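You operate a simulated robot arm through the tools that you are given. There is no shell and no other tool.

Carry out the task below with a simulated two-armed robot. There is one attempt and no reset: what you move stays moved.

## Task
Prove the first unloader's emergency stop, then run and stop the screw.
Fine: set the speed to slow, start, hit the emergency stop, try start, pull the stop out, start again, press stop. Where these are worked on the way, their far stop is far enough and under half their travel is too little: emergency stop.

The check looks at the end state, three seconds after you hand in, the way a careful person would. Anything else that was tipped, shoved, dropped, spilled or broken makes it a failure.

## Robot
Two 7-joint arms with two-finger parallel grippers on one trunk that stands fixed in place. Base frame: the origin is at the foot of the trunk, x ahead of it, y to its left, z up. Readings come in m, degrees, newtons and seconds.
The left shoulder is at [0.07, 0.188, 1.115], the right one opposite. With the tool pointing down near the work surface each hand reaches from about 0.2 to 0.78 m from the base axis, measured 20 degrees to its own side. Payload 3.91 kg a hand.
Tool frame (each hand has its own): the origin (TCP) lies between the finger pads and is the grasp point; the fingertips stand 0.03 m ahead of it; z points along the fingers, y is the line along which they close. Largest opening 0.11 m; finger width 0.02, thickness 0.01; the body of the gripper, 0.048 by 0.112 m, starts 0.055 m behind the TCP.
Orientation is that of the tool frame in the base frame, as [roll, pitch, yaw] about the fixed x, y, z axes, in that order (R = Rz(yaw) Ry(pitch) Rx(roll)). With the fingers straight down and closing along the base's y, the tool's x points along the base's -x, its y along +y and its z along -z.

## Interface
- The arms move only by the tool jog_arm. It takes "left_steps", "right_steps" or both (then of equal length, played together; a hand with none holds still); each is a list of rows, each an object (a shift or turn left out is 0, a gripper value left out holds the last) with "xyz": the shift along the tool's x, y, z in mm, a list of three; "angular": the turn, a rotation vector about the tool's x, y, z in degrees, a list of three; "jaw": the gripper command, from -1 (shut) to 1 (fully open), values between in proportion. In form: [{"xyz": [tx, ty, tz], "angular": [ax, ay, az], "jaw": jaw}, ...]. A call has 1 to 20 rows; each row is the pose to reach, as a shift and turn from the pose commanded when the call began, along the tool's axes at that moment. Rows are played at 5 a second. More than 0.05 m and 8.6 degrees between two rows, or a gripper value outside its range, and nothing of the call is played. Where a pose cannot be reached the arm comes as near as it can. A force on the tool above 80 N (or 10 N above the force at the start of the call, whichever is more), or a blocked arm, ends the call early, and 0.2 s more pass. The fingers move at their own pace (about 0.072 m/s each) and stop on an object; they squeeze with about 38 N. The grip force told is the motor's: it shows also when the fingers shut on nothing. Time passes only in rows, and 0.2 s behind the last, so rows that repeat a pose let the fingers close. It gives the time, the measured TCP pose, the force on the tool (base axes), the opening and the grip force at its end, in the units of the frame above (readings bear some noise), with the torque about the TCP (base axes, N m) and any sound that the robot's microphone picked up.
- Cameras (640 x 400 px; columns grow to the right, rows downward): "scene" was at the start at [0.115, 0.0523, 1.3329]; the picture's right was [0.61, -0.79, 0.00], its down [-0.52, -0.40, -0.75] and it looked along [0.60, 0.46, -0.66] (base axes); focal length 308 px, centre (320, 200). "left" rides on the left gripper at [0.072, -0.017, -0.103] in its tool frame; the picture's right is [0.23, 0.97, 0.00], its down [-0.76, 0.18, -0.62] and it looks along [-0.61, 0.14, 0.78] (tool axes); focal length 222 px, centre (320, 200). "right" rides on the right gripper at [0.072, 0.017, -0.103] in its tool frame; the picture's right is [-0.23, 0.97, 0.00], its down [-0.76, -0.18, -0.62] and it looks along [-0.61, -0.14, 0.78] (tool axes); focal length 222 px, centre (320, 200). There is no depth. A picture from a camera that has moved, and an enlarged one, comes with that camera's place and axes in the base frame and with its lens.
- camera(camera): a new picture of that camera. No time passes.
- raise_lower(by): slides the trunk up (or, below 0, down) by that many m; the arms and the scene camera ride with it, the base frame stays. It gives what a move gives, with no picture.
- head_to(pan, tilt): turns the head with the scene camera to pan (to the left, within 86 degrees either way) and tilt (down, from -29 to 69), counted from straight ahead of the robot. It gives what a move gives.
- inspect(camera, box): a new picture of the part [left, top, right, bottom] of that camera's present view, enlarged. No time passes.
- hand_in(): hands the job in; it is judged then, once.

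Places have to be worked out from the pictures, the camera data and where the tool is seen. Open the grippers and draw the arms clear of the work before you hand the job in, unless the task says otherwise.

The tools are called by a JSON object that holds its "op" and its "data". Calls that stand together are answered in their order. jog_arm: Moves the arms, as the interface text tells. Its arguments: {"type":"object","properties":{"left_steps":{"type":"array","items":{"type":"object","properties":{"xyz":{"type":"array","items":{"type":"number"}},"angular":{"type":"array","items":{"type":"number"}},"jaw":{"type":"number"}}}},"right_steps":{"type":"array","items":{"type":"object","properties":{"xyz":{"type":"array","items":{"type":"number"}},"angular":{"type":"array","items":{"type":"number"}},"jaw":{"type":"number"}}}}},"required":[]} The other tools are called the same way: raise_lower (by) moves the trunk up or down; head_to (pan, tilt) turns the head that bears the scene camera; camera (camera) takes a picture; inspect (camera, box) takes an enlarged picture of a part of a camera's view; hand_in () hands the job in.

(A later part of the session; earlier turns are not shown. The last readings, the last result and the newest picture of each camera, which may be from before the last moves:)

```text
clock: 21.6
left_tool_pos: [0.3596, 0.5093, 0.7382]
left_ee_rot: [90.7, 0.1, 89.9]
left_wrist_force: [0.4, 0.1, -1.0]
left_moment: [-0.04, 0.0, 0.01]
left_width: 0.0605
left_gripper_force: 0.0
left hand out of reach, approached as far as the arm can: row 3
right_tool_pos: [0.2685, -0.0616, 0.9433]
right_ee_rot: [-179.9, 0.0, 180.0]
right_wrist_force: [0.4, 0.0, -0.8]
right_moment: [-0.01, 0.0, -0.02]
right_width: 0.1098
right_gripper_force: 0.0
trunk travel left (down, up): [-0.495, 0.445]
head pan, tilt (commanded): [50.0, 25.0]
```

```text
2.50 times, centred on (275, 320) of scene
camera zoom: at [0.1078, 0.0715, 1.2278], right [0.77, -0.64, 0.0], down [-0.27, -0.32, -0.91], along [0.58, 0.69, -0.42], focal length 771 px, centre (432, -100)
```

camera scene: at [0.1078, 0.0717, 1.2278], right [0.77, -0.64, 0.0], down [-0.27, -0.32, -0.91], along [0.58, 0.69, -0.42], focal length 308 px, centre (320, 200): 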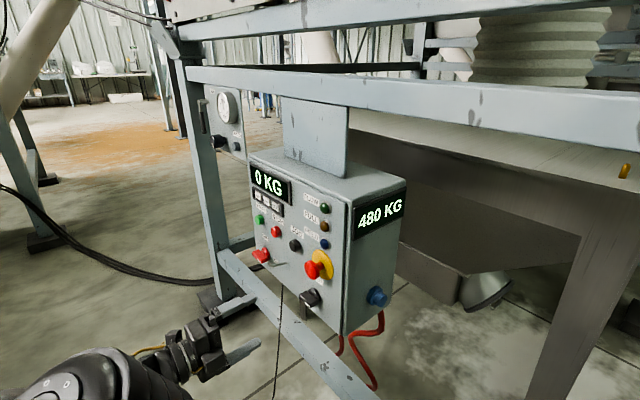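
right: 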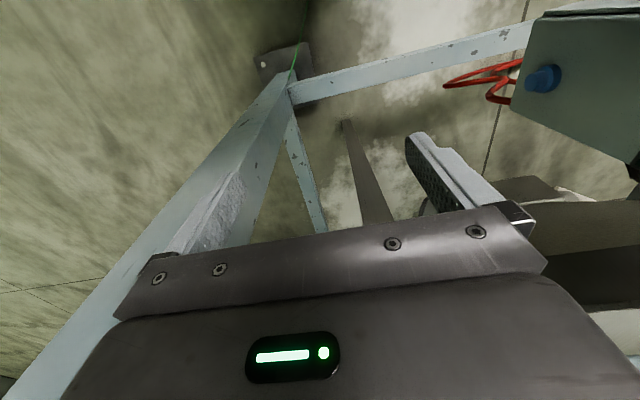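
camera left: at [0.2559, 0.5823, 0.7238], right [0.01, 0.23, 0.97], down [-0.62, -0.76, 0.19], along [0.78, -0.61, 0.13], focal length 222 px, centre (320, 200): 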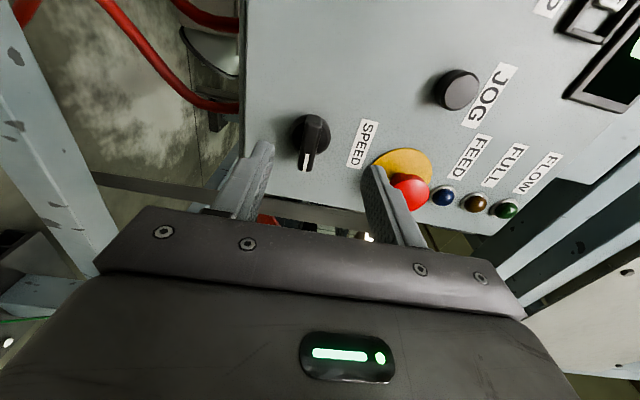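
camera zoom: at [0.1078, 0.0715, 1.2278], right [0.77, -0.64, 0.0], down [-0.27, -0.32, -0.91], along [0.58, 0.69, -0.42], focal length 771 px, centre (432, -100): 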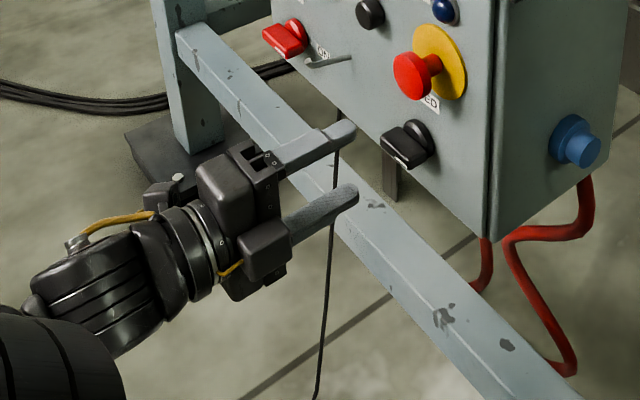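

The arm is at a reach limit again (too folded at this height). I'll back off, raise the trunk by 0.12 m and come down again to give the arm more room.

{"op": "jog_arm", "data": {"left_steps": [{"xyz": [0, 0, -40]}, {"xyz": [0, 0, -70]}]}}

{"op": "raise_lower", "data": {"by": 0.13}}

{"op": "jog_arm", "data": {"left_steps": [{"xyz": [0, -40, 0]}, {"xyz": [0, -80, 10]}, {"xyz": [0, -110, 30]}, {"xyz": [0, -135, 50]}, {"xyz": [0, -135, 70]}]}}

{"op": "camera", "data": {"camera": "left"}}

{"op": "camera", "data": {"camera": "scene"}}

```text
clock: 22.2
left_tool_pos: [0.2883, 0.5102, 0.7422]
left_ee_rot: [90.5, -0.1, 89.9]
left_wrist_force: [0.5, -0.5, -0.1]
left_moment: [-0.03, 0.01, 0.0]
left_width: 0.0604
left_gripper_force: 0.0
right_tool_pos: [0.2684, -0.0616, 0.9426]
right_ee_rot: [180.0, 0.0, 179.9]
right_wrist_force: [0.3, -0.4, -0.6]
right_moment: [-0.03, -0.01, 0.02]
right_width: 0.11
right_gripper_force: 0.1
trunk travel left (down, up): [-0.495, 0.445]
head pan, tilt (commanded): [50.0, 25.0]
```

```text
clock: 23.8
left_tool_pos: [0.2887, 0.5102, 0.8723]
left_ee_rot: [90.7, 0.1, 90.0]
left_wrist_force: [0.4, 0.6, -0.1]
left_moment: [0.01, 0.01, -0.02]
left_width: 0.0608
left_gripper_force: 0.0
right_tool_pos: [0.2684, -0.0617, 1.0728]
right_ee_rot: [-179.9, 0.1, -180.0]
right_wrist_force: [-0.4, -0.4, -0.4]
right_moment: [-0.01, 0.0, -0.02]
right_width: 0.1101
right_gripper_force: 0.0
trunk travel left (down, up): [-0.625, 0.315]
head pan, tilt (commanded): [50.0, 25.0]
```

```text
clock: 25.0
left_tool_pos: [0.3464, 0.5724, 0.8046]
left_ee_rot: [90.9, 0.0, 89.7]
left_wrist_force: [0.0, -0.6, -0.4]
left_moment: [-0.01, 0.02, 0.02]
left_width: 0.0606
left_gripper_force: 0.0
left hand out of reach, approached as far as the arm can: row 1, 2, 3, 4, 5
right_tool_pos: [0.2685, -0.0622, 1.0732]
right_ee_rot: [-179.9, 0.0, -180.0]
right_wrist_force: [1.0, -0.1, -0.8]
right_moment: [0.03, 0.02, 0.0]
right_width: 0.1098
right_gripper_force: 0.1
trunk travel left (down, up): [-0.625, 0.315]
head pan, tilt (commanded): [50.0, 25.0]
```

```text
taken
camera left: at [0.2428, 0.6462, 0.7901], right [0.02, 0.23, 0.97], down [-0.62, -0.76, 0.19], along [0.78, -0.61, 0.13], focal length 222 px, centre (320, 200)
```

left: 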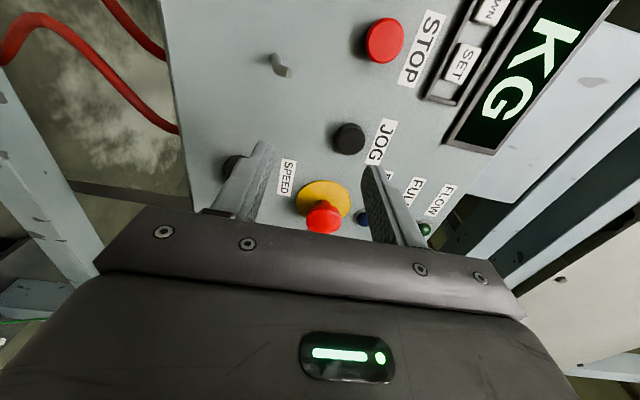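

```text
taken
camera scene: at [0.1083, 0.0716, 1.3577], right [0.77, -0.64, 0.0], down [-0.27, -0.32, -0.91], along [0.58, 0.69, -0.42], focal length 308 px, centre (320, 200)
```

scene: 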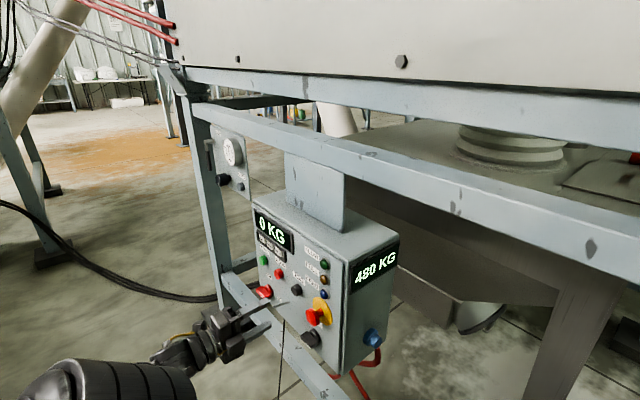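

Raising made it worse, so the wrist wants a lower shoulder. I'll draw the hand back and up, then lower the trunk well below to level the forearm with the panel.

{"op": "jog_arm", "data": {"left_steps": [{"xyz": [0, 30, -30]}, {"xyz": [0, 70, -60]}, {"xyz": [5, 110, -75]}, {"xyz": [10, 150, -80]}, {"xyz": [10, 190, -80]}]}}

{"op": "camera", "data": {"camera": "scene"}}

```text
clock: 26.2
left_tool_pos: [0.2664, 0.5834, 0.9993]
left_ee_rot: [90.7, 0.0, 90.0]
left_wrist_force: [0.5, -0.4, -0.1]
left_moment: [0.02, -0.02, 0.01]
left_width: 0.0607
left_gripper_force: 0.1
right_tool_pos: [0.268, -0.0634, 1.0733]
right_ee_rot: [180.0, 0.1, -180.0]
right_wrist_force: [0.4, -0.4, -0.1]
right_moment: [0.0, 0.0, -0.01]
right_width: 0.1101
right_gripper_force: 0.0
trunk travel left (down, up): [-0.625, 0.315]
head pan, tilt (commanded): [50.0, 25.0]
```

```text
taken
camera scene: at [0.1073, 0.0699, 1.3578], right [0.77, -0.64, 0.0], down [-0.27, -0.32, -0.91], along [0.58, 0.69, -0.42], focal length 308 px, centre (320, 200)
```

scene: 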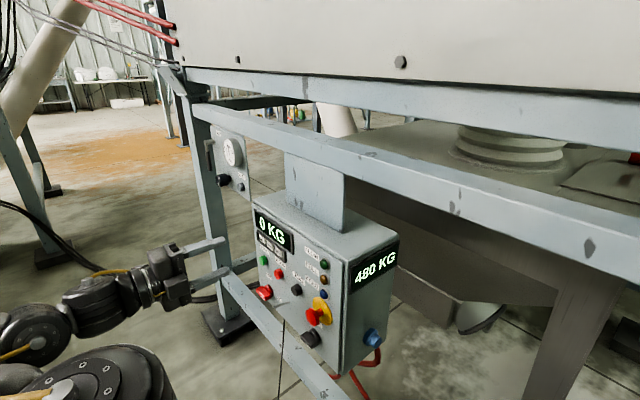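

Now lowering the trunk 0.30 m, which puts the hand at z≈0.70 (x≈0.27, clear of everything).

{"op": "raise_lower", "data": {"by": -0.28}}

{"op": "camera", "data": {"camera": "scene"}}

{"op": "camera", "data": {"camera": "left"}}

```text
clock: 29.1
left_tool_pos: [0.2674, 0.584, 0.7183]
left_ee_rot: [90.6, 0.1, 90.0]
left_wrist_force: [0.2, 0.3, -0.6]
left_moment: [0.01, -0.02, 0.02]
left_width: 0.0604
left_gripper_force: 0.0
right_tool_pos: [0.267, -0.062, 0.7942]
right_ee_rot: [-179.9, 0.1, 180.0]
right_wrist_force: [-1.0, -0.9, 0.3]
right_moment: [0.03, 0.02, 0.01]
right_width: 0.1102
right_gripper_force: 0.0
trunk travel left (down, up): [-0.345, 0.595]
head pan, tilt (commanded): [50.0, 25.0]
```

```text
taken
camera scene: at [0.1073, 0.0712, 1.0778], right [0.77, -0.64, 0.0], down [-0.27, -0.32, -0.91], along [0.58, 0.69, -0.42], focal length 308 px, centre (320, 200)
```

scene: 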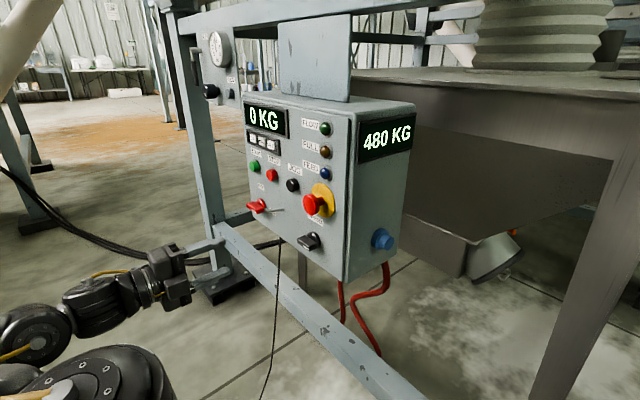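

```text
taken
camera left: at [0.1637, 0.6567, 0.7026], right [0.01, 0.23, 0.97], down [-0.62, -0.76, 0.18], along [0.78, -0.61, 0.13], focal length 222 px, centre (320, 200)
```

left: 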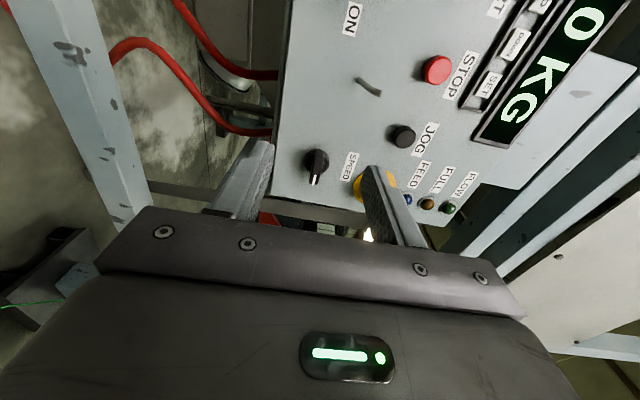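

Good pose. Now sliding right to y≈0.50 and forward to x≈0.35.

{"op": "jog_arm", "data": {"left_steps": [{"xyz": [-25, 5, 20]}, {"xyz": [-50, 11, 45]}, {"xyz": [-70, 11, 65]}, {"xyz": [-84, 11, 85]}]}}

{"op": "camera", "data": {"camera": "left"}}

{"op": "inspect", "data": {"camera": "scene", "box": [200, 160, 350, 280]}}

```text
clock: 30.1
left_tool_pos: [0.3544, 0.4998, 0.7162]
left_ee_rot: [90.6, 0.0, 89.9]
left_wrist_force: [-0.7, -0.3, 0.6]
left_moment: [-0.01, 0.02, -0.01]
left_width: 0.0606
left_gripper_force: 0.0
left hand out of reach, approached as far as the arm can: row 4
right_tool_pos: [0.2686, -0.0611, 0.7938]
right_ee_rot: [-179.9, -0.1, -179.9]
right_wrist_force: [0.0, 0.7, -0.4]
right_moment: [-0.01, -0.02, -0.03]
right_width: 0.11
right_gripper_force: 0.0
trunk travel left (down, up): [-0.345, 0.595]
head pan, tilt (commanded): [50.0, 25.0]
```

```text
taken
camera left: at [0.2506, 0.5737, 0.7014], right [0.01, 0.23, 0.97], down [-0.62, -0.76, 0.18], along [0.78, -0.61, 0.13], focal length 222 px, centre (320, 200)
```

left: 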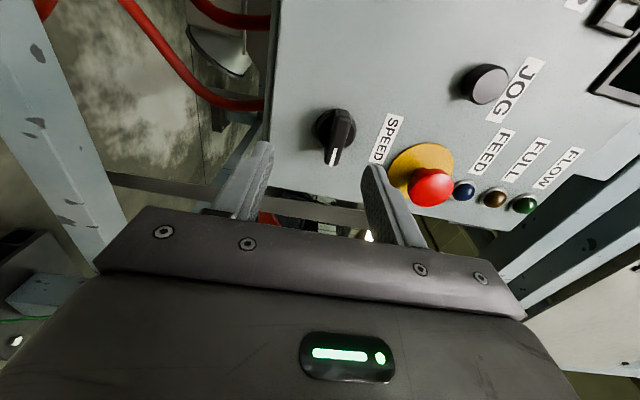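

```text
3.33 times, centred on (275, 220) of scene
camera zoom: at [0.1083, 0.0711, 1.0777], right [0.77, -0.64, 0.0], down [-0.27, -0.32, -0.91], along [0.58, 0.69, -0.42], focal length 1028 px, centre (470, 133)
```

zoom: 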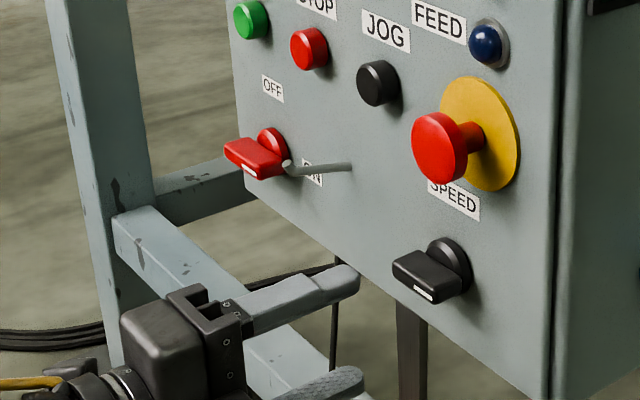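

The knob's bar reads as y≈0.50, z≈0.729 from both cameras; my hand is ~13 mm low. I'll move up 13 mm while going forward a little.

{"op": "jog_arm", "data": {"left_steps": [{"xyz": [0, 7, 5]}, {"xyz": [0, 13, 12]}, {"xyz": [0, 13, 20]}]}}

{"op": "camera", "data": {"camera": "left"}}

{"op": "inspect", "data": {"camera": "scene", "box": [200, 160, 350, 280]}}

```text
clock: 30.9
left_tool_pos: [0.3736, 0.5033, 0.7288]
left_ee_rot: [90.7, 0.0, 90.0]
left_wrist_force: [0.7, 0.3, 0.2]
left_moment: [0.0, -0.02, 0.03]
left_width: 0.0606
left_gripper_force: 0.1
right_tool_pos: [0.2681, -0.0605, 0.793]
right_ee_rot: [-179.9, 0.0, -179.9]
right_wrist_force: [0.7, -1.0, 0.2]
right_moment: [-0.02, 0.0, 0.0]
right_width: 0.1098
right_gripper_force: 0.0
trunk travel left (down, up): [-0.345, 0.595]
head pan, tilt (commanded): [50.0, 25.0]
```

```text
taken
camera left: at [0.2704, 0.5761, 0.7135], right [0.01, 0.23, 0.97], down [-0.62, -0.76, 0.18], along [0.78, -0.61, 0.13], focal length 222 px, centre (320, 200)
```

left: 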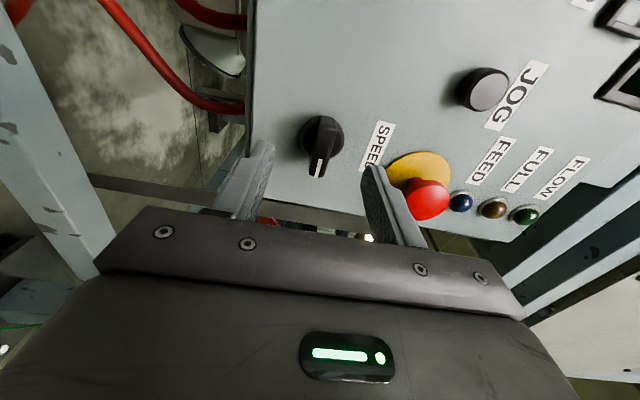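

```text
3.33 times, centred on (275, 220) of scene
camera zoom: at [0.1076, 0.0713, 1.0777], right [0.77, -0.64, 0.0], down [-0.27, -0.32, -0.91], along [0.58, 0.69, -0.42], focal length 1028 px, centre (470, 133)
```

zoom: 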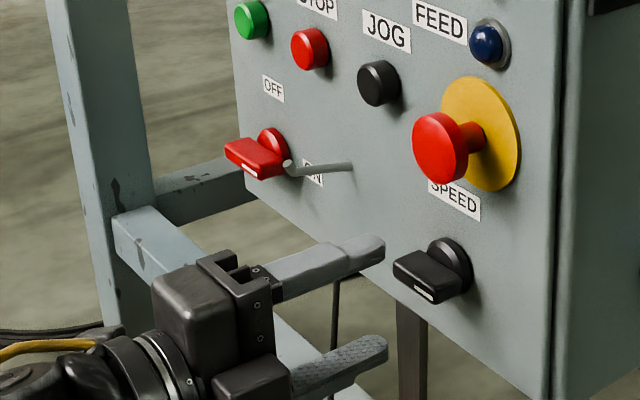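

Aligned. Advance 20 mm, then check clearance of the two fingers around the bar.

{"op": "jog_arm", "data": {"left_steps": [{"xyz": [0, 0, 10]}, {"xyz": [0, 0, 20]}]}}

{"op": "inspect", "data": {"camera": "left", "box": [200, 80, 460, 260]}}

{"op": "inspect", "data": {"camera": "scene", "box": [240, 180, 350, 280]}}

```text
clock: 31.5
left_tool_pos: [0.3932, 0.5052, 0.7275]
left_ee_rot: [90.8, -0.1, 90.0]
left_wrist_force: [-0.3, -0.7, -0.3]
left_moment: [0.02, -0.04, -0.01]
left_width: 0.0605
left_gripper_force: 0.1
right_tool_pos: [0.2667, -0.0613, 0.7936]
right_ee_rot: [-179.9, 0.0, 179.9]
right_wrist_force: [-0.7, 0.3, -0.4]
right_moment: [0.0, 0.01, 0.04]
right_width: 0.1101
right_gripper_force: 0.1
trunk travel left (down, up): [-0.345, 0.595]
head pan, tilt (commanded): [50.0, 25.0]
```

```text
2.22 times, centred on (330, 170) of left
camera zoom: at [0.2906, 0.5768, 0.7124], right [0.01, 0.23, 0.97], down [-0.62, -0.76, 0.18], along [0.78, -0.61, 0.13], focal length 494 px, centre (298, 267)
```

zoom: 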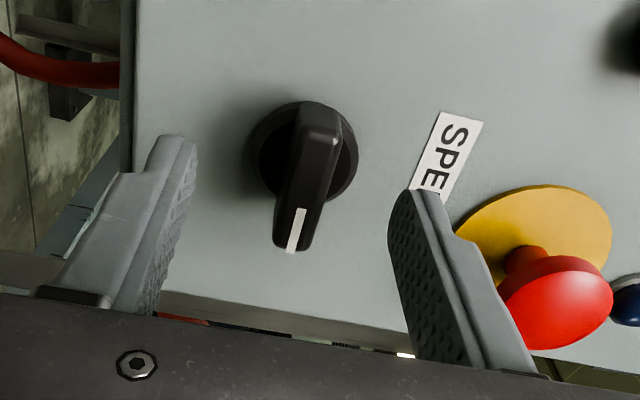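

```text
4.00 times, centred on (295, 230) of scene
camera zoom: at [0.1076, 0.0713, 1.0778], right [0.77, -0.64, 0.0], down [-0.27, -0.32, -0.91], along [0.58, 0.69, -0.42], focal length 1233 px, centre (420, 80)
```

zoom: 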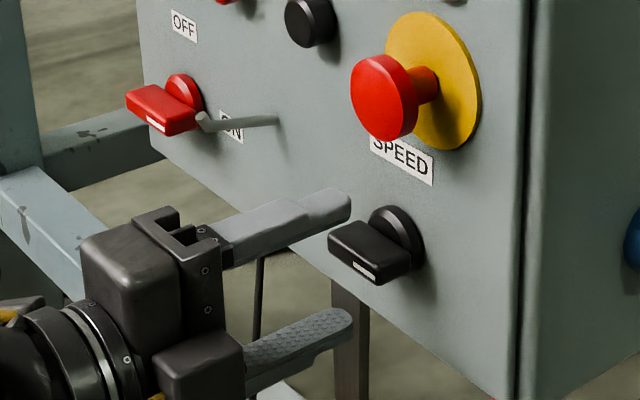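

The fingers straddle the bar with good centring (knob axis ≈ y 0.503, z 0.730). Advance 15 mm more and close on the bar.

{"op": "jog_arm", "data": {"left_steps": [{"xyz": [-1, 2, 8]}, {"xyz": [-2, 2, 15]}, {"xyz": [-2, 2, 15], "jaw": -0.6}, {"xyz": [-2, 2, 15], "jaw": -1}, {"xyz": [-2, 2, 15], "jaw": -1}]}}

{"op": "inspect", "data": {"camera": "left", "box": [200, 80, 460, 260]}}

{"op": "inspect", "data": {"camera": "scene", "box": [240, 180, 350, 280]}}

```text
clock: 32.7
left_tool_pos: [0.408, 0.5006, 0.7302]
left_ee_rot: [90.5, 0.0, 89.9]
left_wrist_force: [2.5, 3.5, 4.7]
left_moment: [0.0, -0.7, 0.1]
left_width: 0.0137
left_gripper_force: 45.0
right_tool_pos: [0.2675, -0.0621, 0.7947]
right_ee_rot: [179.9, -0.1, 180.0]
right_wrist_force: [0.4, -0.5, -0.7]
right_moment: [0.0, 0.01, 0.02]
right_width: 0.1101
right_gripper_force: 0.0
trunk travel left (down, up): [-0.345, 0.595]
head pan, tilt (commanded): [50.0, 25.0]
```

```text
2.22 times, centred on (330, 170) of left
camera zoom: at [0.3051, 0.5744, 0.715], right [0.01, 0.23, 0.97], down [-0.62, -0.76, 0.18], along [0.78, -0.61, 0.13], focal length 494 px, centre (298, 267)
```

zoom: 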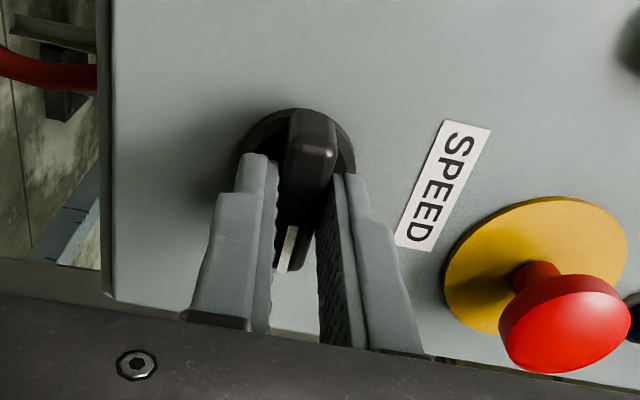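

```text
4.00 times, centred on (295, 230) of scene
camera zoom: at [0.1072, 0.071, 1.0779], right [0.77, -0.64, 0.0], down [-0.27, -0.32, -0.91], along [0.58, 0.69, -0.42], focal length 1233 px, centre (420, 80)
```

zoom: 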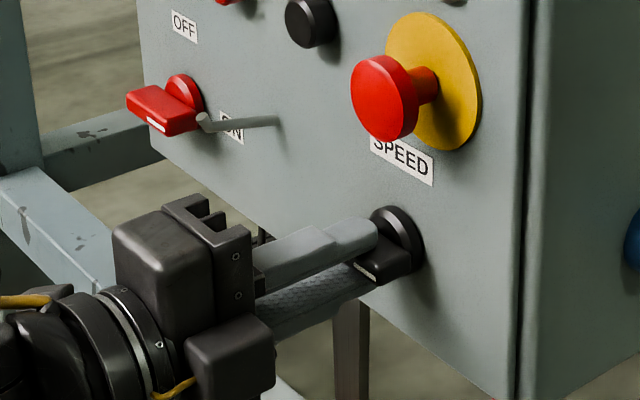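

Bar gripped (width 13.7 mm). Now turn counter-clockwise (tool −z rotation) in small steps while watching the torque.

{"op": "jog_arm", "data": {"left_steps": [{"angular": [0, 0, -4]}, {"angular": [0, 0, -8]}, {"angular": [0, 0, -12]}]}}

{"op": "inspect", "data": {"camera": "left", "box": [200, 80, 460, 260]}}

```text
clock: 33.5
left_tool_pos: [0.4074, 0.5022, 0.731]
left_ee_rot: [90.7, 12.1, 90.2]
left_wrist_force: [7.5, 7.4, 2.1]
left_moment: [-0.01, -0.92, -0.72]
left_width: 0.0142
left_gripper_force: 44.9
right_tool_pos: [0.2682, -0.0617, 0.7932]
right_ee_rot: [-179.9, 0.1, 179.9]
right_wrist_force: [-0.1, -1.3, -0.7]
right_moment: [0.05, 0.0, 0.01]
right_width: 0.11
right_gripper_force: 0.0
trunk travel left (down, up): [-0.345, 0.595]
head pan, tilt (commanded): [50.0, 25.0]
```

```text
2.22 times, centred on (330, 170) of left
camera zoom: at [0.3049, 0.5692, 0.7004], right [0.01, 0.43, 0.9], down [-0.62, -0.71, 0.34], along [0.79, -0.56, 0.26], focal length 494 px, centre (298, 267)
```

zoom: 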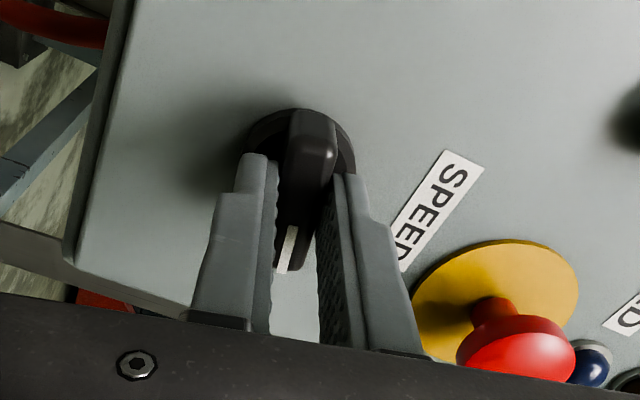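

The knob is turning with the hand with little resistance. Continue counter-clockwise another ~32°.

{"op": "jog_arm", "data": {"left_steps": [{"angular": [0, 0, -6]}, {"angular": [0, 0, -12]}, {"angular": [0, 0, -18]}, {"angular": [0, 0, -24]}, {"angular": [0, 0, -30]}]}}

{"op": "inspect", "data": {"camera": "left", "box": [200, 80, 460, 260]}}

{"op": "inspect", "data": {"camera": "scene", "box": [240, 180, 350, 280]}}

```text
clock: 34.7
left_tool_pos: [0.4089, 0.5007, 0.7299]
left_ee_rot: [91.1, 42.1, 90.4]
left_wrist_force: [-1.7, -6.9, -9.8]
left_moment: [-0.04, -1.13, -0.68]
left_width: 0.0136
left_gripper_force: 45.2
right_tool_pos: [0.2685, -0.0616, 0.792]
right_ee_rot: [-179.9, 0.1, 179.9]
right_wrist_force: [0.4, -0.2, 0.3]
right_moment: [0.02, 0.0, 0.02]
right_width: 0.1099
right_gripper_force: 0.1
trunk travel left (down, up): [-0.345, 0.595]
head pan, tilt (commanded): [50.0, 25.0]
```

```text
2.22 times, centred on (330, 170) of left
camera zoom: at [0.3046, 0.5444, 0.6706], right [0.01, 0.82, 0.57], down [-0.62, -0.44, 0.65], along [0.79, -0.36, 0.5], focal length 494 px, centre (298, 267)
```

zoom: 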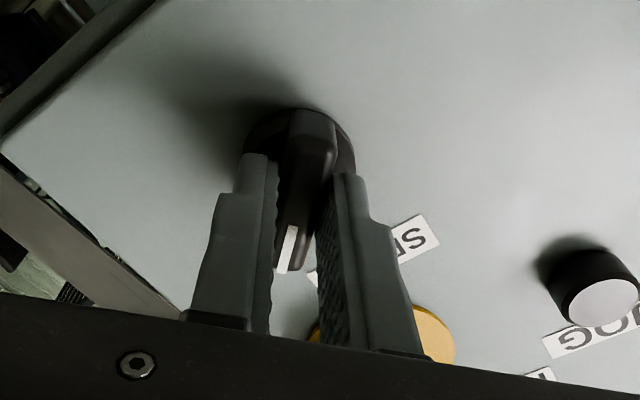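

```text
4.00 times, centred on (295, 230) of scene
camera zoom: at [0.1077, 0.0714, 1.0776], right [0.77, -0.64, 0.0], down [-0.27, -0.32, -0.91], along [0.58, 0.69, -0.42], focal length 1233 px, centre (420, 80)
```

zoom: 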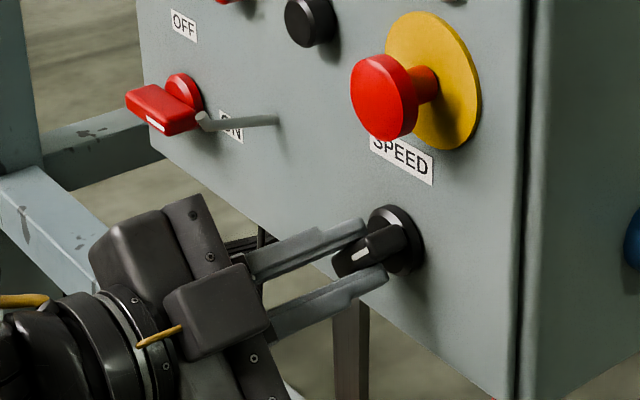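

Now 42° turned, mark at the upper right, still easy. Continue another 30°.

{"op": "jog_arm", "data": {"left_steps": [{"angular": [0, 0, -6]}, {"angular": [0, 0, -12]}, {"angular": [0, 0, -18]}, {"angular": [0, 0, -24]}, {"angular": [0, 0, -30]}]}}

{"op": "inspect", "data": {"camera": "left", "box": [200, 80, 460, 260]}}

{"op": "inspect", "data": {"camera": "scene", "box": [240, 180, 350, 280]}}

```text
clock: 35.9
left_tool_pos: [0.4078, 0.5005, 0.7286]
left_ee_rot: [93.1, 72.0, 92.7]
left_wrist_force: [-10.1, -21.2, -17.8]
left_moment: [0.06, -0.23, -0.23]
left_width: 0.0141
left_gripper_force: 45.2
right_tool_pos: [0.2677, -0.0619, 0.7937]
right_ee_rot: [179.9, 0.0, 180.0]
right_wrist_force: [0.9, -0.6, -0.3]
right_moment: [0.0, 0.0, 0.01]
right_width: 0.1099
right_gripper_force: 0.1
trunk travel left (down, up): [-0.345, 0.595]
head pan, tilt (commanded): [50.0, 25.0]
```

```text
2.22 times, centred on (330, 170) of left
camera zoom: at [0.3041, 0.5078, 0.6575], right [0.01, 1.0, 0.08], down [-0.61, -0.06, 0.79], along [0.79, -0.06, 0.61], focal length 494 px, centre (298, 267)
```

zoom: 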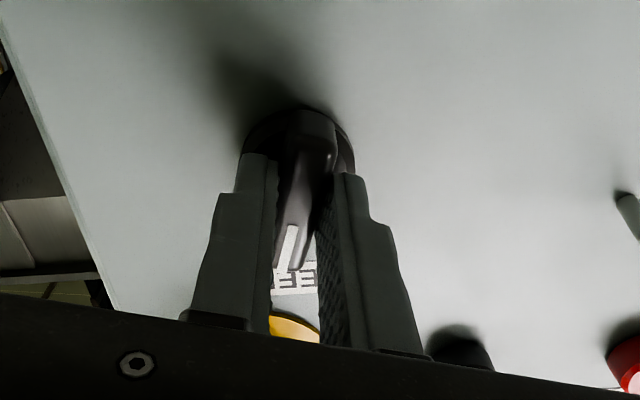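

```text
4.00 times, centred on (295, 230) of scene
camera zoom: at [0.1075, 0.0705, 1.0777], right [0.77, -0.64, 0.0], down [-0.27, -0.32, -0.91], along [0.58, 0.69, -0.42], focal length 1233 px, centre (420, 80)
```

zoom: 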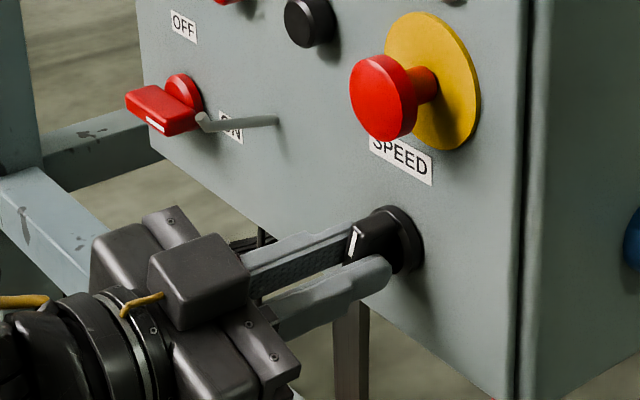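

72° turned; side force is building (−21, −18 N in y,z), so I'll relax the position by ~2 mm in that direction while continuing to ~90°.

{"op": "jog_arm", "data": {"left_steps": [{"xyz": [1.3, -2.5, 0], "angular": [0, 0, -4]}, {"xyz": [1.3, -2.5, 0], "angular": [0, 0, -10]}, {"xyz": [1.3, -2.5, 0], "angular": [0, 0, -15]}]}}

{"op": "inspect", "data": {"camera": "left", "box": [200, 80, 460, 260]}}

{"op": "inspect", "data": {"camera": "scene", "box": [240, 180, 350, 280]}}

```text
clock: 36.7
left_tool_pos: [0.4089, 0.5004, 0.7288]
left_ee_rot: [101.5, 86.9, 101.6]
left_wrist_force: [-1.9, -5.9, -2.8]
left_moment: [-0.03, 1.49, -0.09]
left_width: 0.0137
left_gripper_force: 44.8
right_tool_pos: [0.2681, -0.062, 0.7931]
right_ee_rot: [180.0, 0.1, 180.0]
right_wrist_force: [0.5, 0.8, 0.8]
right_moment: [0.02, 0.01, -0.01]
right_width: 0.11
right_gripper_force: 0.1
trunk travel left (down, up): [-0.345, 0.595]
head pan, tilt (commanded): [50.0, 25.0]
```

```text
2.22 times, centred on (330, 170) of left
camera zoom: at [0.3045, 0.4875, 0.6577], right [0.0, 0.98, -0.18], down [-0.62, 0.14, 0.78], along [0.79, 0.11, 0.61], focal length 494 px, centre (298, 267)
```

zoom: 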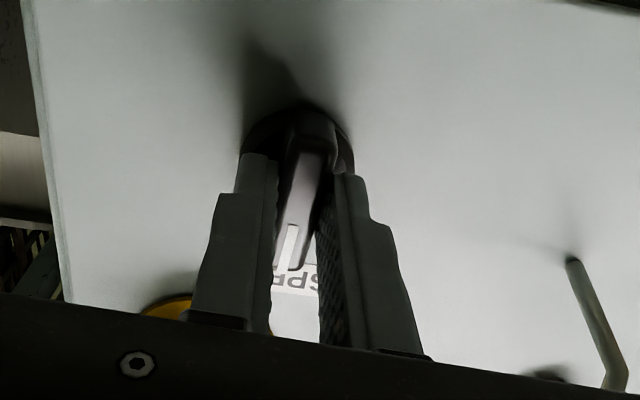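

```text
4.00 times, centred on (295, 230) of scene
camera zoom: at [0.1077, 0.0707, 1.0779], right [0.77, -0.64, 0.0], down [-0.27, -0.32, -0.91], along [0.58, 0.69, -0.42], focal length 1233 px, centre (420, 80)
```

zoom: 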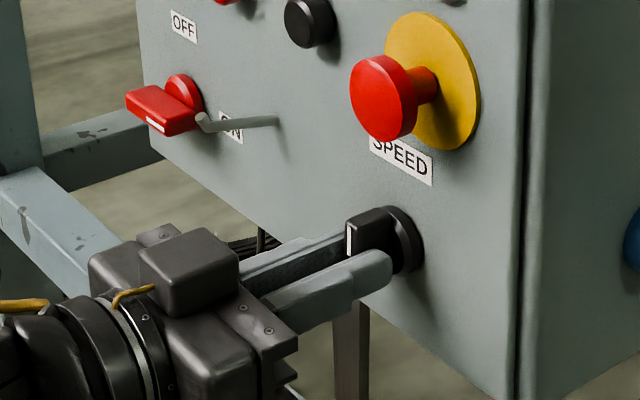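

At ~87°. I'll turn on in 4° increments and see whether the torque about x rises (a stop at 12 o'clock) or it keeps turning.

{"op": "jog_arm", "data": {"left_steps": [{"angular": [0, 0, -4]}, {"angular": [0, 0, -8]}]}}

{"op": "inspect", "data": {"camera": "left", "box": [200, 80, 460, 260]}}

```text
clock: 37.3
left_tool_pos: [0.4083, 0.5, 0.7297]
left_ee_rot: [-96.6, 85.0, -96.5]
left_wrist_force: [-0.5, 0.3, -2.4]
left_moment: [1.23, 0.46, -0.36]
left_width: 0.0148
left_gripper_force: 45.0
right_tool_pos: [0.2668, -0.063, 0.793]
right_ee_rot: [-179.9, 0.0, -179.9]
right_wrist_force: [0.9, 0.2, -0.4]
right_moment: [-0.04, -0.01, -0.02]
right_width: 0.1101
right_gripper_force: 0.0
trunk travel left (down, up): [-0.345, 0.595]
head pan, tilt (commanded): [50.0, 25.0]
```

```text
2.22 times, centred on (330, 170) of left
camera zoom: at [0.3046, 0.4772, 0.6606], right [0.0, 0.95, -0.31], down [-0.62, 0.24, 0.75], along [0.79, 0.19, 0.58], focal length 494 px, centre (298, 267)
```

zoom: 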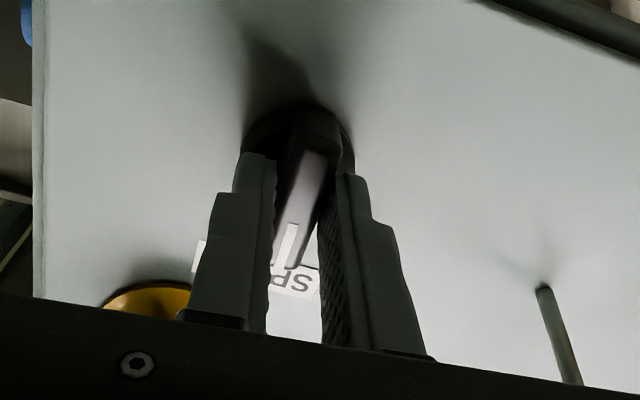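

Torque about x jumped to 1.2 N·m and the fingers are prying: the knob is at its counter-clockwise stop (mark straight up). I'll relieve the twist, open, and back off straight.

{"op": "jog_arm", "data": {"left_steps": [{"angular": [0, 0, 4]}, {"angular": [0, 0, 5]}, {"angular": [0, 0, 5], "jaw": -0.3}, {"angular": [0, 0, 5], "jaw": 0}, {"angular": [0, 0, 5], "jaw": 0.1}]}}

{"op": "jog_arm", "data": {"left_steps": [{"xyz": [0, 0, -25]}, {"xyz": [0, 0, -50]}, {"xyz": [0, 0, -90]}]}}

{"op": "camera", "data": {"camera": "left"}}

{"op": "inspect", "data": {"camera": "scene", "box": [200, 160, 350, 280]}}

```text
clock: 38.5
left_tool_pos: [0.4072, 0.5003, 0.7291]
left_ee_rot: [179.2, 89.3, 179.1]
left_wrist_force: [0.7, -0.3, -0.2]
left_moment: [0.04, 0.0, -0.02]
left_width: 0.0608
left_gripper_force: 0.1
right_tool_pos: [0.2689, -0.0619, 0.7935]
right_ee_rot: [-179.9, 0.1, 180.0]
right_wrist_force: [-0.7, 0.8, -0.7]
right_moment: [-0.02, -0.04, 0.01]
right_width: 0.11
right_gripper_force: 0.0
trunk travel left (down, up): [-0.345, 0.595]
head pan, tilt (commanded): [50.0, 25.0]
```

```text
clock: 39.3
left_tool_pos: [0.382, 0.5001, 0.7288]
left_ee_rot: [178.7, 89.3, 178.7]
left_wrist_force: [0.0, 0.7, -0.5]
left_moment: [0.02, -0.02, -0.01]
left_width: 0.0605
left_gripper_force: 0.0
left hand out of reach, approached as far as the arm can: row 2, 3
right_tool_pos: [0.2679, -0.061, 0.7933]
right_ee_rot: [-179.9, 0.0, -179.9]
right_wrist_force: [0.0, 0.3, -0.6]
right_moment: [0.0, 0.01, 0.0]
right_width: 0.1099
right_gripper_force: 0.1
trunk travel left (down, up): [-0.345, 0.595]
head pan, tilt (commanded): [50.0, 25.0]
```

```text
taken
camera left: at [0.278, 0.4843, 0.6585], right [0.0, 0.97, -0.23], down [-0.61, 0.18, 0.77], along [0.79, 0.14, 0.6], focal length 222 px, centre (320, 200)
```

left: 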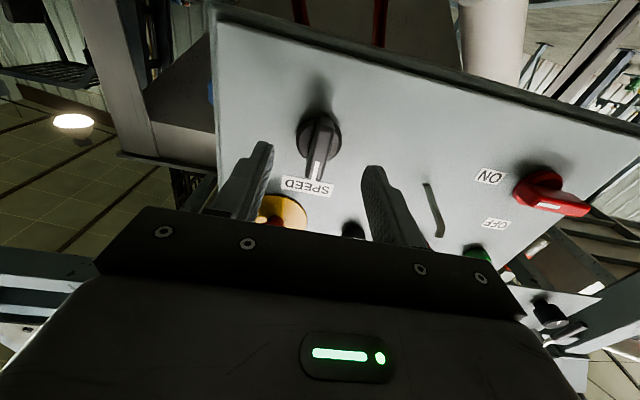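

```text
3.33 times, centred on (275, 220) of scene
camera zoom: at [0.1074, 0.071, 1.0778], right [0.77, -0.64, 0.0], down [-0.27, -0.32, -0.91], along [0.58, 0.69, -0.42], focal length 1028 px, centre (470, 133)
```

zoom: 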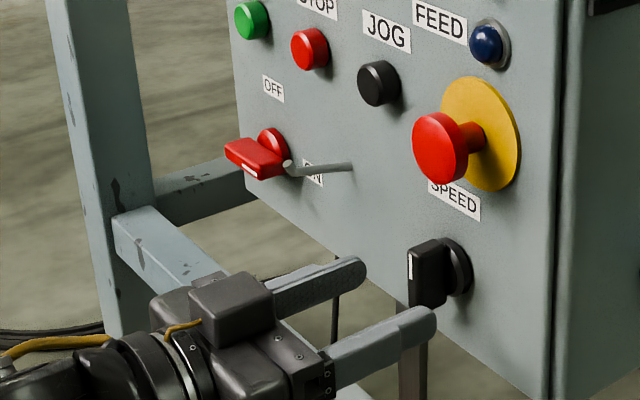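

SPEED knob now points straight up at its stop. Backing straight is limited by reach, so I'll slide a little left while backing away.

{"op": "jog_arm", "data": {"left_steps": [{"xyz": [0, 15, -10]}, {"xyz": [0, 30, -30]}, {"xyz": [0, 50, -60]}, {"xyz": [-30, 70, -90]}]}}

{"op": "inspect", "data": {"camera": "scene", "box": [200, 120, 360, 280]}}

{"op": "camera", "data": {"camera": "left"}}

```text
clock: 40.3
left_tool_pos: [0.2932, 0.5692, 0.7622]
left_ee_rot: [171.6, 89.4, 171.6]
left_wrist_force: [-0.7, 0.1, 0.0]
left_moment: [-0.01, -0.01, 0.01]
left_width: 0.0607
left_gripper_force: 0.0
right_tool_pos: [0.2676, -0.0618, 0.7939]
right_ee_rot: [-180.0, 0.1, -179.9]
right_wrist_force: [-0.7, -0.2, 0.4]
right_moment: [0.01, 0.02, 0.0]
right_width: 0.1099
right_gripper_force: 0.1
trunk travel left (down, up): [-0.345, 0.595]
head pan, tilt (commanded): [50.0, 25.0]
```

```text
2.50 times, centred on (280, 200) of scene
camera zoom: at [0.1067, 0.0699, 1.0779], right [0.77, -0.64, 0.0], down [-0.27, -0.32, -0.91], along [0.58, 0.69, -0.42], focal length 771 px, centre (420, 200)
```

zoom: 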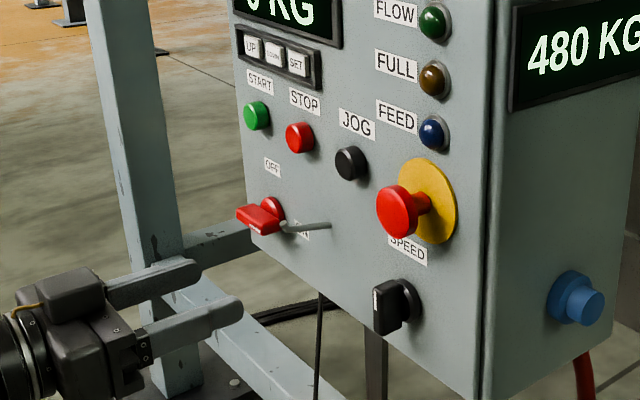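

```text
taken
camera left: at [0.1887, 0.5529, 0.6924], right [0.0, 0.97, -0.23], down [-0.61, 0.18, 0.77], along [0.79, 0.14, 0.6], focal length 222 px, centre (320, 200)
```

left: 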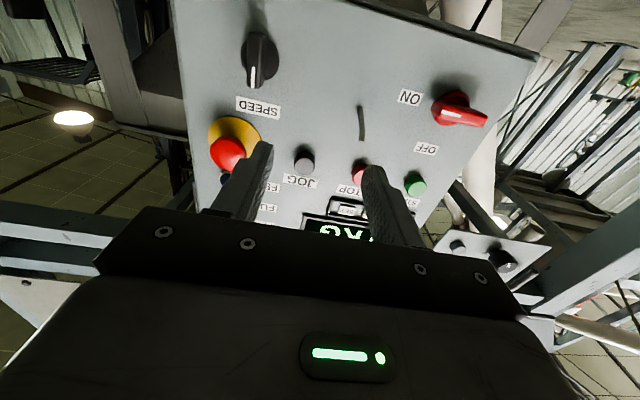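

Knob set. Next, START: I'll close the fingers, rise to z≈0.836 and slide left to y≈0.726 with tips still well short of the panel.

{"op": "jog_arm", "data": {"left_steps": [{"xyz": [-35, 0, 0], "jaw": -1}, {"xyz": [-74, 20, 0], "jaw": -1}, {"xyz": [-74, 65, 10], "jaw": -1}, {"xyz": [-74, 110, 25], "jaw": -1}, {"xyz": [-74, 157, 50], "jaw": -1}, {"xyz": [-74, 157, 70], "jaw": -1}]}}

{"op": "camera", "data": {"camera": "left"}}

{"op": "inspect", "data": {"camera": "scene", "box": [200, 90, 360, 220]}}

```text
refused: row 5 steps farther than a row can; nothing moved
```

```text
taken
camera left: at [0.1887, 0.5529, 0.6924], right [0.0, 0.97, -0.23], down [-0.61, 0.18, 0.77], along [0.79, 0.14, 0.6], focal length 222 px, centre (320, 200)
```

left: 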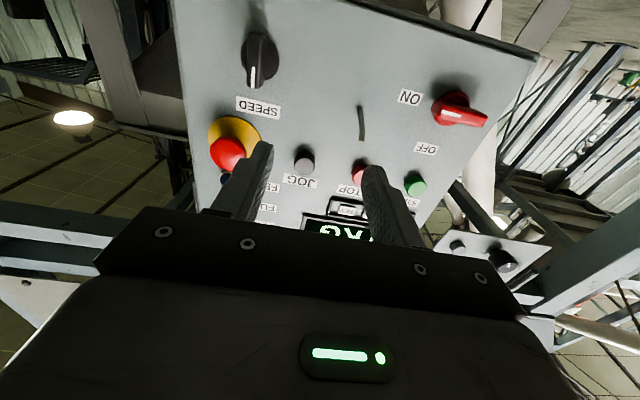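

```text
3.08 times, centred on (280, 155) of scene
camera zoom: at [0.1067, 0.0699, 1.0779], right [0.77, -0.64, 0.0], down [-0.27, -0.32, -0.91], along [0.58, 0.69, -0.42], focal length 948 px, centre (443, 338)
```

zoom: 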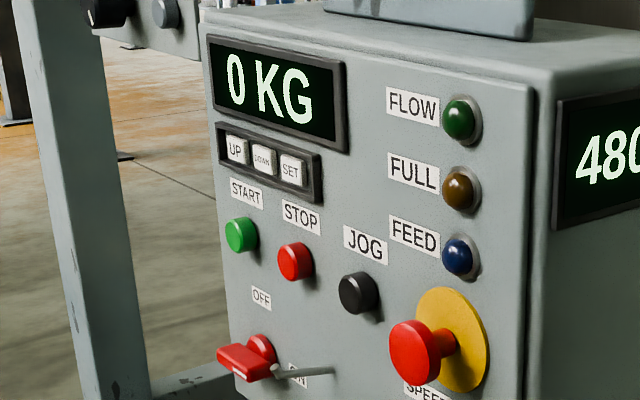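

One row was 51 mm. Redo with smaller steps; START re-measured at about (0.445, 0.723, 0.834).

{"op": "jog_arm", "data": {"left_steps": [{"xyz": [-35, 0, 0], "jaw": -1}, {"xyz": [-72, 20, 0], "jaw": -1}, {"xyz": [-72, 60, 10], "jaw": -1}, {"xyz": [-72, 95, 25], "jaw": -1}, {"xyz": [-72, 130, 40], "jaw": -1}, {"xyz": [-72, 154, 60], "jaw": -1}, {"xyz": [-72, 154, 75], "jaw": -1}]}}

{"op": "camera", "data": {"camera": "left"}}

{"op": "inspect", "data": {"camera": "scene", "box": [200, 90, 360, 220]}}

```text
clock: 41.9
left_tool_pos: [0.372, 0.7248, 0.8322]
left_ee_rot: [-178.7, 89.3, -178.6]
left_wrist_force: [0.2, 0.5, 0.3]
left_moment: [-0.02, -0.01, -0.01]
left_width: 0.0001
left_gripper_force: 37.8
right_tool_pos: [0.2678, -0.0606, 0.7932]
right_ee_rot: [-179.9, 0.0, 180.0]
right_wrist_force: [0.0, 0.2, -0.4]
right_moment: [0.0, -0.01, 0.0]
right_width: 0.11
right_gripper_force: 0.0
trunk travel left (down, up): [-0.345, 0.595]
head pan, tilt (commanded): [50.0, 25.0]
```

```text
taken
camera left: at [0.2668, 0.7086, 0.7612], right [0.0, 0.97, -0.23], down [-0.61, 0.18, 0.77], along [0.79, 0.14, 0.6], focal length 222 px, centre (320, 200)
```

left: 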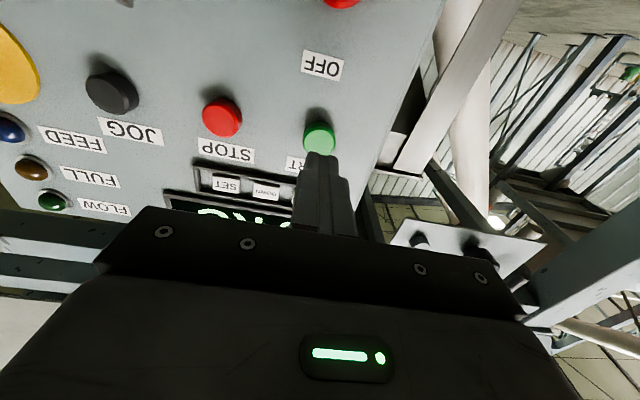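

```text
3.08 times, centred on (280, 155) of scene
camera zoom: at [0.1076, 0.0711, 1.0778], right [0.77, -0.64, 0.0], down [-0.27, -0.32, -0.91], along [0.58, 0.69, -0.42], focal length 948 px, centre (443, 338)
```

zoom: 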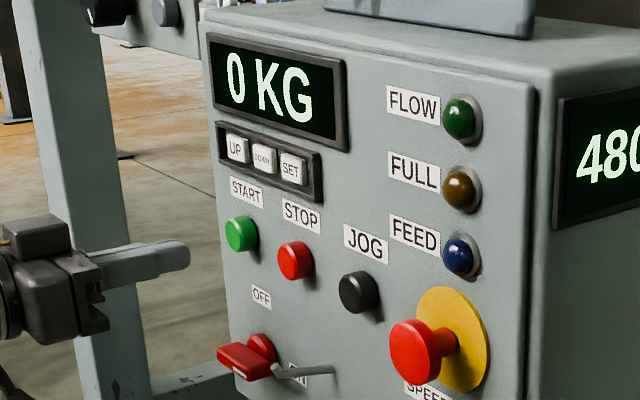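

Tip is lined up with START (predicted y 0.724, z 0.832 — matches). I'll advance to touch and press in small steps.

{"op": "jog_arm", "data": {"left_steps": [{"xyz": [0, 0, 20]}, {"xyz": [0, 0, 34]}, {"xyz": [0, 0, 40]}, {"xyz": [0, 0, 43]}]}}

{"op": "inspect", "data": {"camera": "scene", "box": [220, 100, 300, 200]}}

```text
clock: 42.9
left_tool_pos: [0.413, 0.724, 0.832]
left_ee_rot: [177.6, 89.4, 177.6]
left_wrist_force: [-0.8, -0.4, 0.3]
left_moment: [0.02, -0.04, 0.01]
left_width: 0.0001
left_gripper_force: 37.6
right_tool_pos: [0.2675, -0.0605, 0.7944]
right_ee_rot: [-179.9, -0.1, -180.0]
right_wrist_force: [0.3, 0.4, -0.1]
right_moment: [0.02, -0.01, 0.01]
right_width: 0.1103
right_gripper_force: 0.0
trunk travel left (down, up): [-0.345, 0.595]
head pan, tilt (commanded): [50.0, 25.0]
```

```text
4.00 times, centred on (260, 150) of scene
camera zoom: at [0.1072, 0.0712, 1.0778], right [0.77, -0.64, 0.0], down [-0.27, -0.32, -0.91], along [0.58, 0.69, -0.42], focal length 1233 px, centre (560, 400)
```

zoom: 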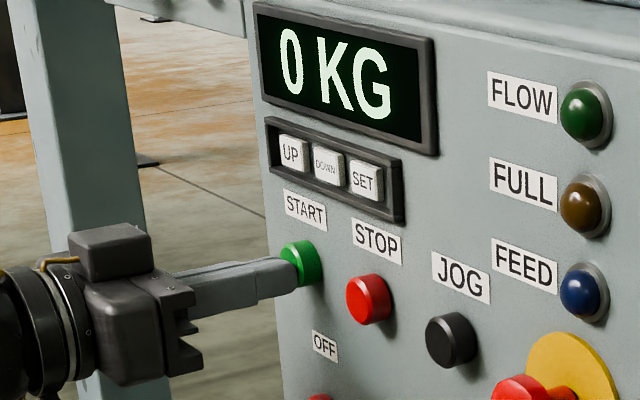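

Nearly touching START. Press in with 2 mm steps.

{"op": "jog_arm", "data": {"left_steps": [{"xyz": [0, 0, 2]}, {"xyz": [0, 0, 4]}, {"xyz": [0, 0, 6]}, {"xyz": [0, 0, 6]}]}}

{"op": "inspect", "data": {"camera": "scene", "box": [220, 100, 350, 200]}}

```text
clock: 43.9
left_tool_pos: [0.4178, 0.7229, 0.8319]
left_ee_rot: [178.7, 89.3, 178.6]
left_wrist_force: [-8.6, -3.8, -1.9]
left_moment: [0.08, 0.05, -0.13]
left_width: 0.0
left_gripper_force: 37.6
right_tool_pos: [0.2662, -0.0611, 0.7928]
right_ee_rot: [-180.0, 0.1, -179.9]
right_wrist_force: [0.0, 0.5, -0.5]
right_moment: [-0.02, 0.02, -0.01]
right_width: 0.11
right_gripper_force: 0.1
trunk travel left (down, up): [-0.345, 0.595]
head pan, tilt (commanded): [50.0, 25.0]
heard: click
```

```text
4.00 times, centred on (285, 150) of scene
camera zoom: at [0.1063, 0.071, 1.0779], right [0.77, -0.64, 0.0], down [-0.27, -0.32, -0.91], along [0.58, 0.69, -0.42], focal length 1233 px, centre (460, 400)
```

zoom: 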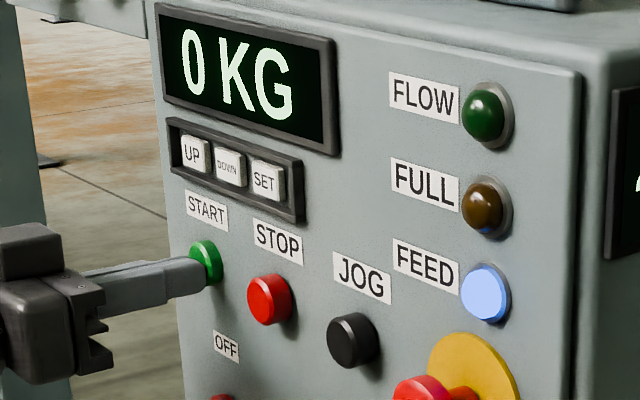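

A click and the FEED lamp lit: the screw is running. Now I withdraw and move right in front of the e-stop (head at y≈0.477, z≈0.830).

{"op": "jog_arm", "data": {"left_steps": [{"xyz": [0, 0, -20]}, {"xyz": [0, 0, -55]}, {"xyz": [0, -45, -60]}, {"xyz": [0, -90, -60]}, {"xyz": [0, -135, -60]}, {"xyz": [0, -180, -60]}, {"xyz": [0, -220, -55]}, {"xyz": [0, -246, -48]}]}}

{"op": "camera", "data": {"camera": "left"}}

{"op": "inspect", "data": {"camera": "scene", "box": [220, 100, 380, 240]}}

```text
clock: 45.7
left_tool_pos: [0.3732, 0.5188, 0.8334]
left_ee_rot: [173.3, 89.3, 173.2]
left_wrist_force: [-0.8, -0.9, 0.4]
left_moment: [0.0, -0.03, 0.01]
left_width: 0.0
left_gripper_force: 38.1
left hand out of reach, approached as far as the arm can: row 7, 8
right_tool_pos: [0.2672, -0.0623, 0.7932]
right_ee_rot: [-179.9, -0.1, 180.0]
right_wrist_force: [0.7, 0.3, 0.1]
right_moment: [-0.02, 0.03, -0.01]
right_width: 0.1097
right_gripper_force: 0.1
trunk travel left (down, up): [-0.345, 0.595]
head pan, tilt (commanded): [50.0, 25.0]
```

```text
taken
camera left: at [0.2682, 0.5029, 0.7624], right [0.0, 0.97, -0.23], down [-0.62, 0.18, 0.77], along [0.79, 0.14, 0.6], focal length 222 px, centre (320, 200)
```

left: 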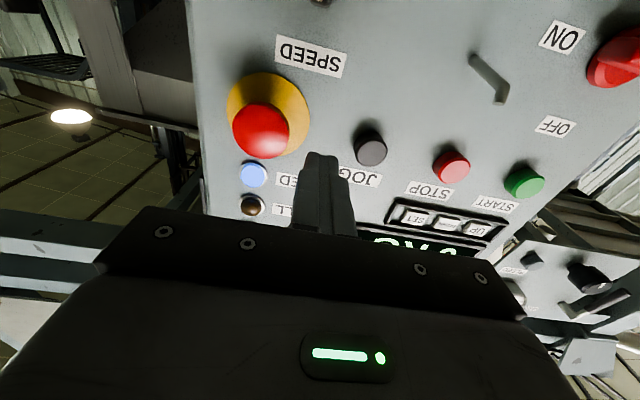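

```text
2.86 times, centred on (300, 170) of scene
camera zoom: at [0.1067, 0.0705, 1.0779], right [0.77, -0.64, 0.0], down [-0.27, -0.32, -0.91], along [0.58, 0.69, -0.42], focal length 881 px, centre (377, 286)
```

zoom: 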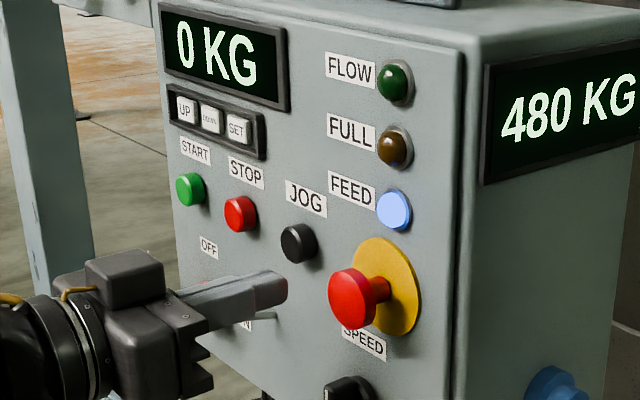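

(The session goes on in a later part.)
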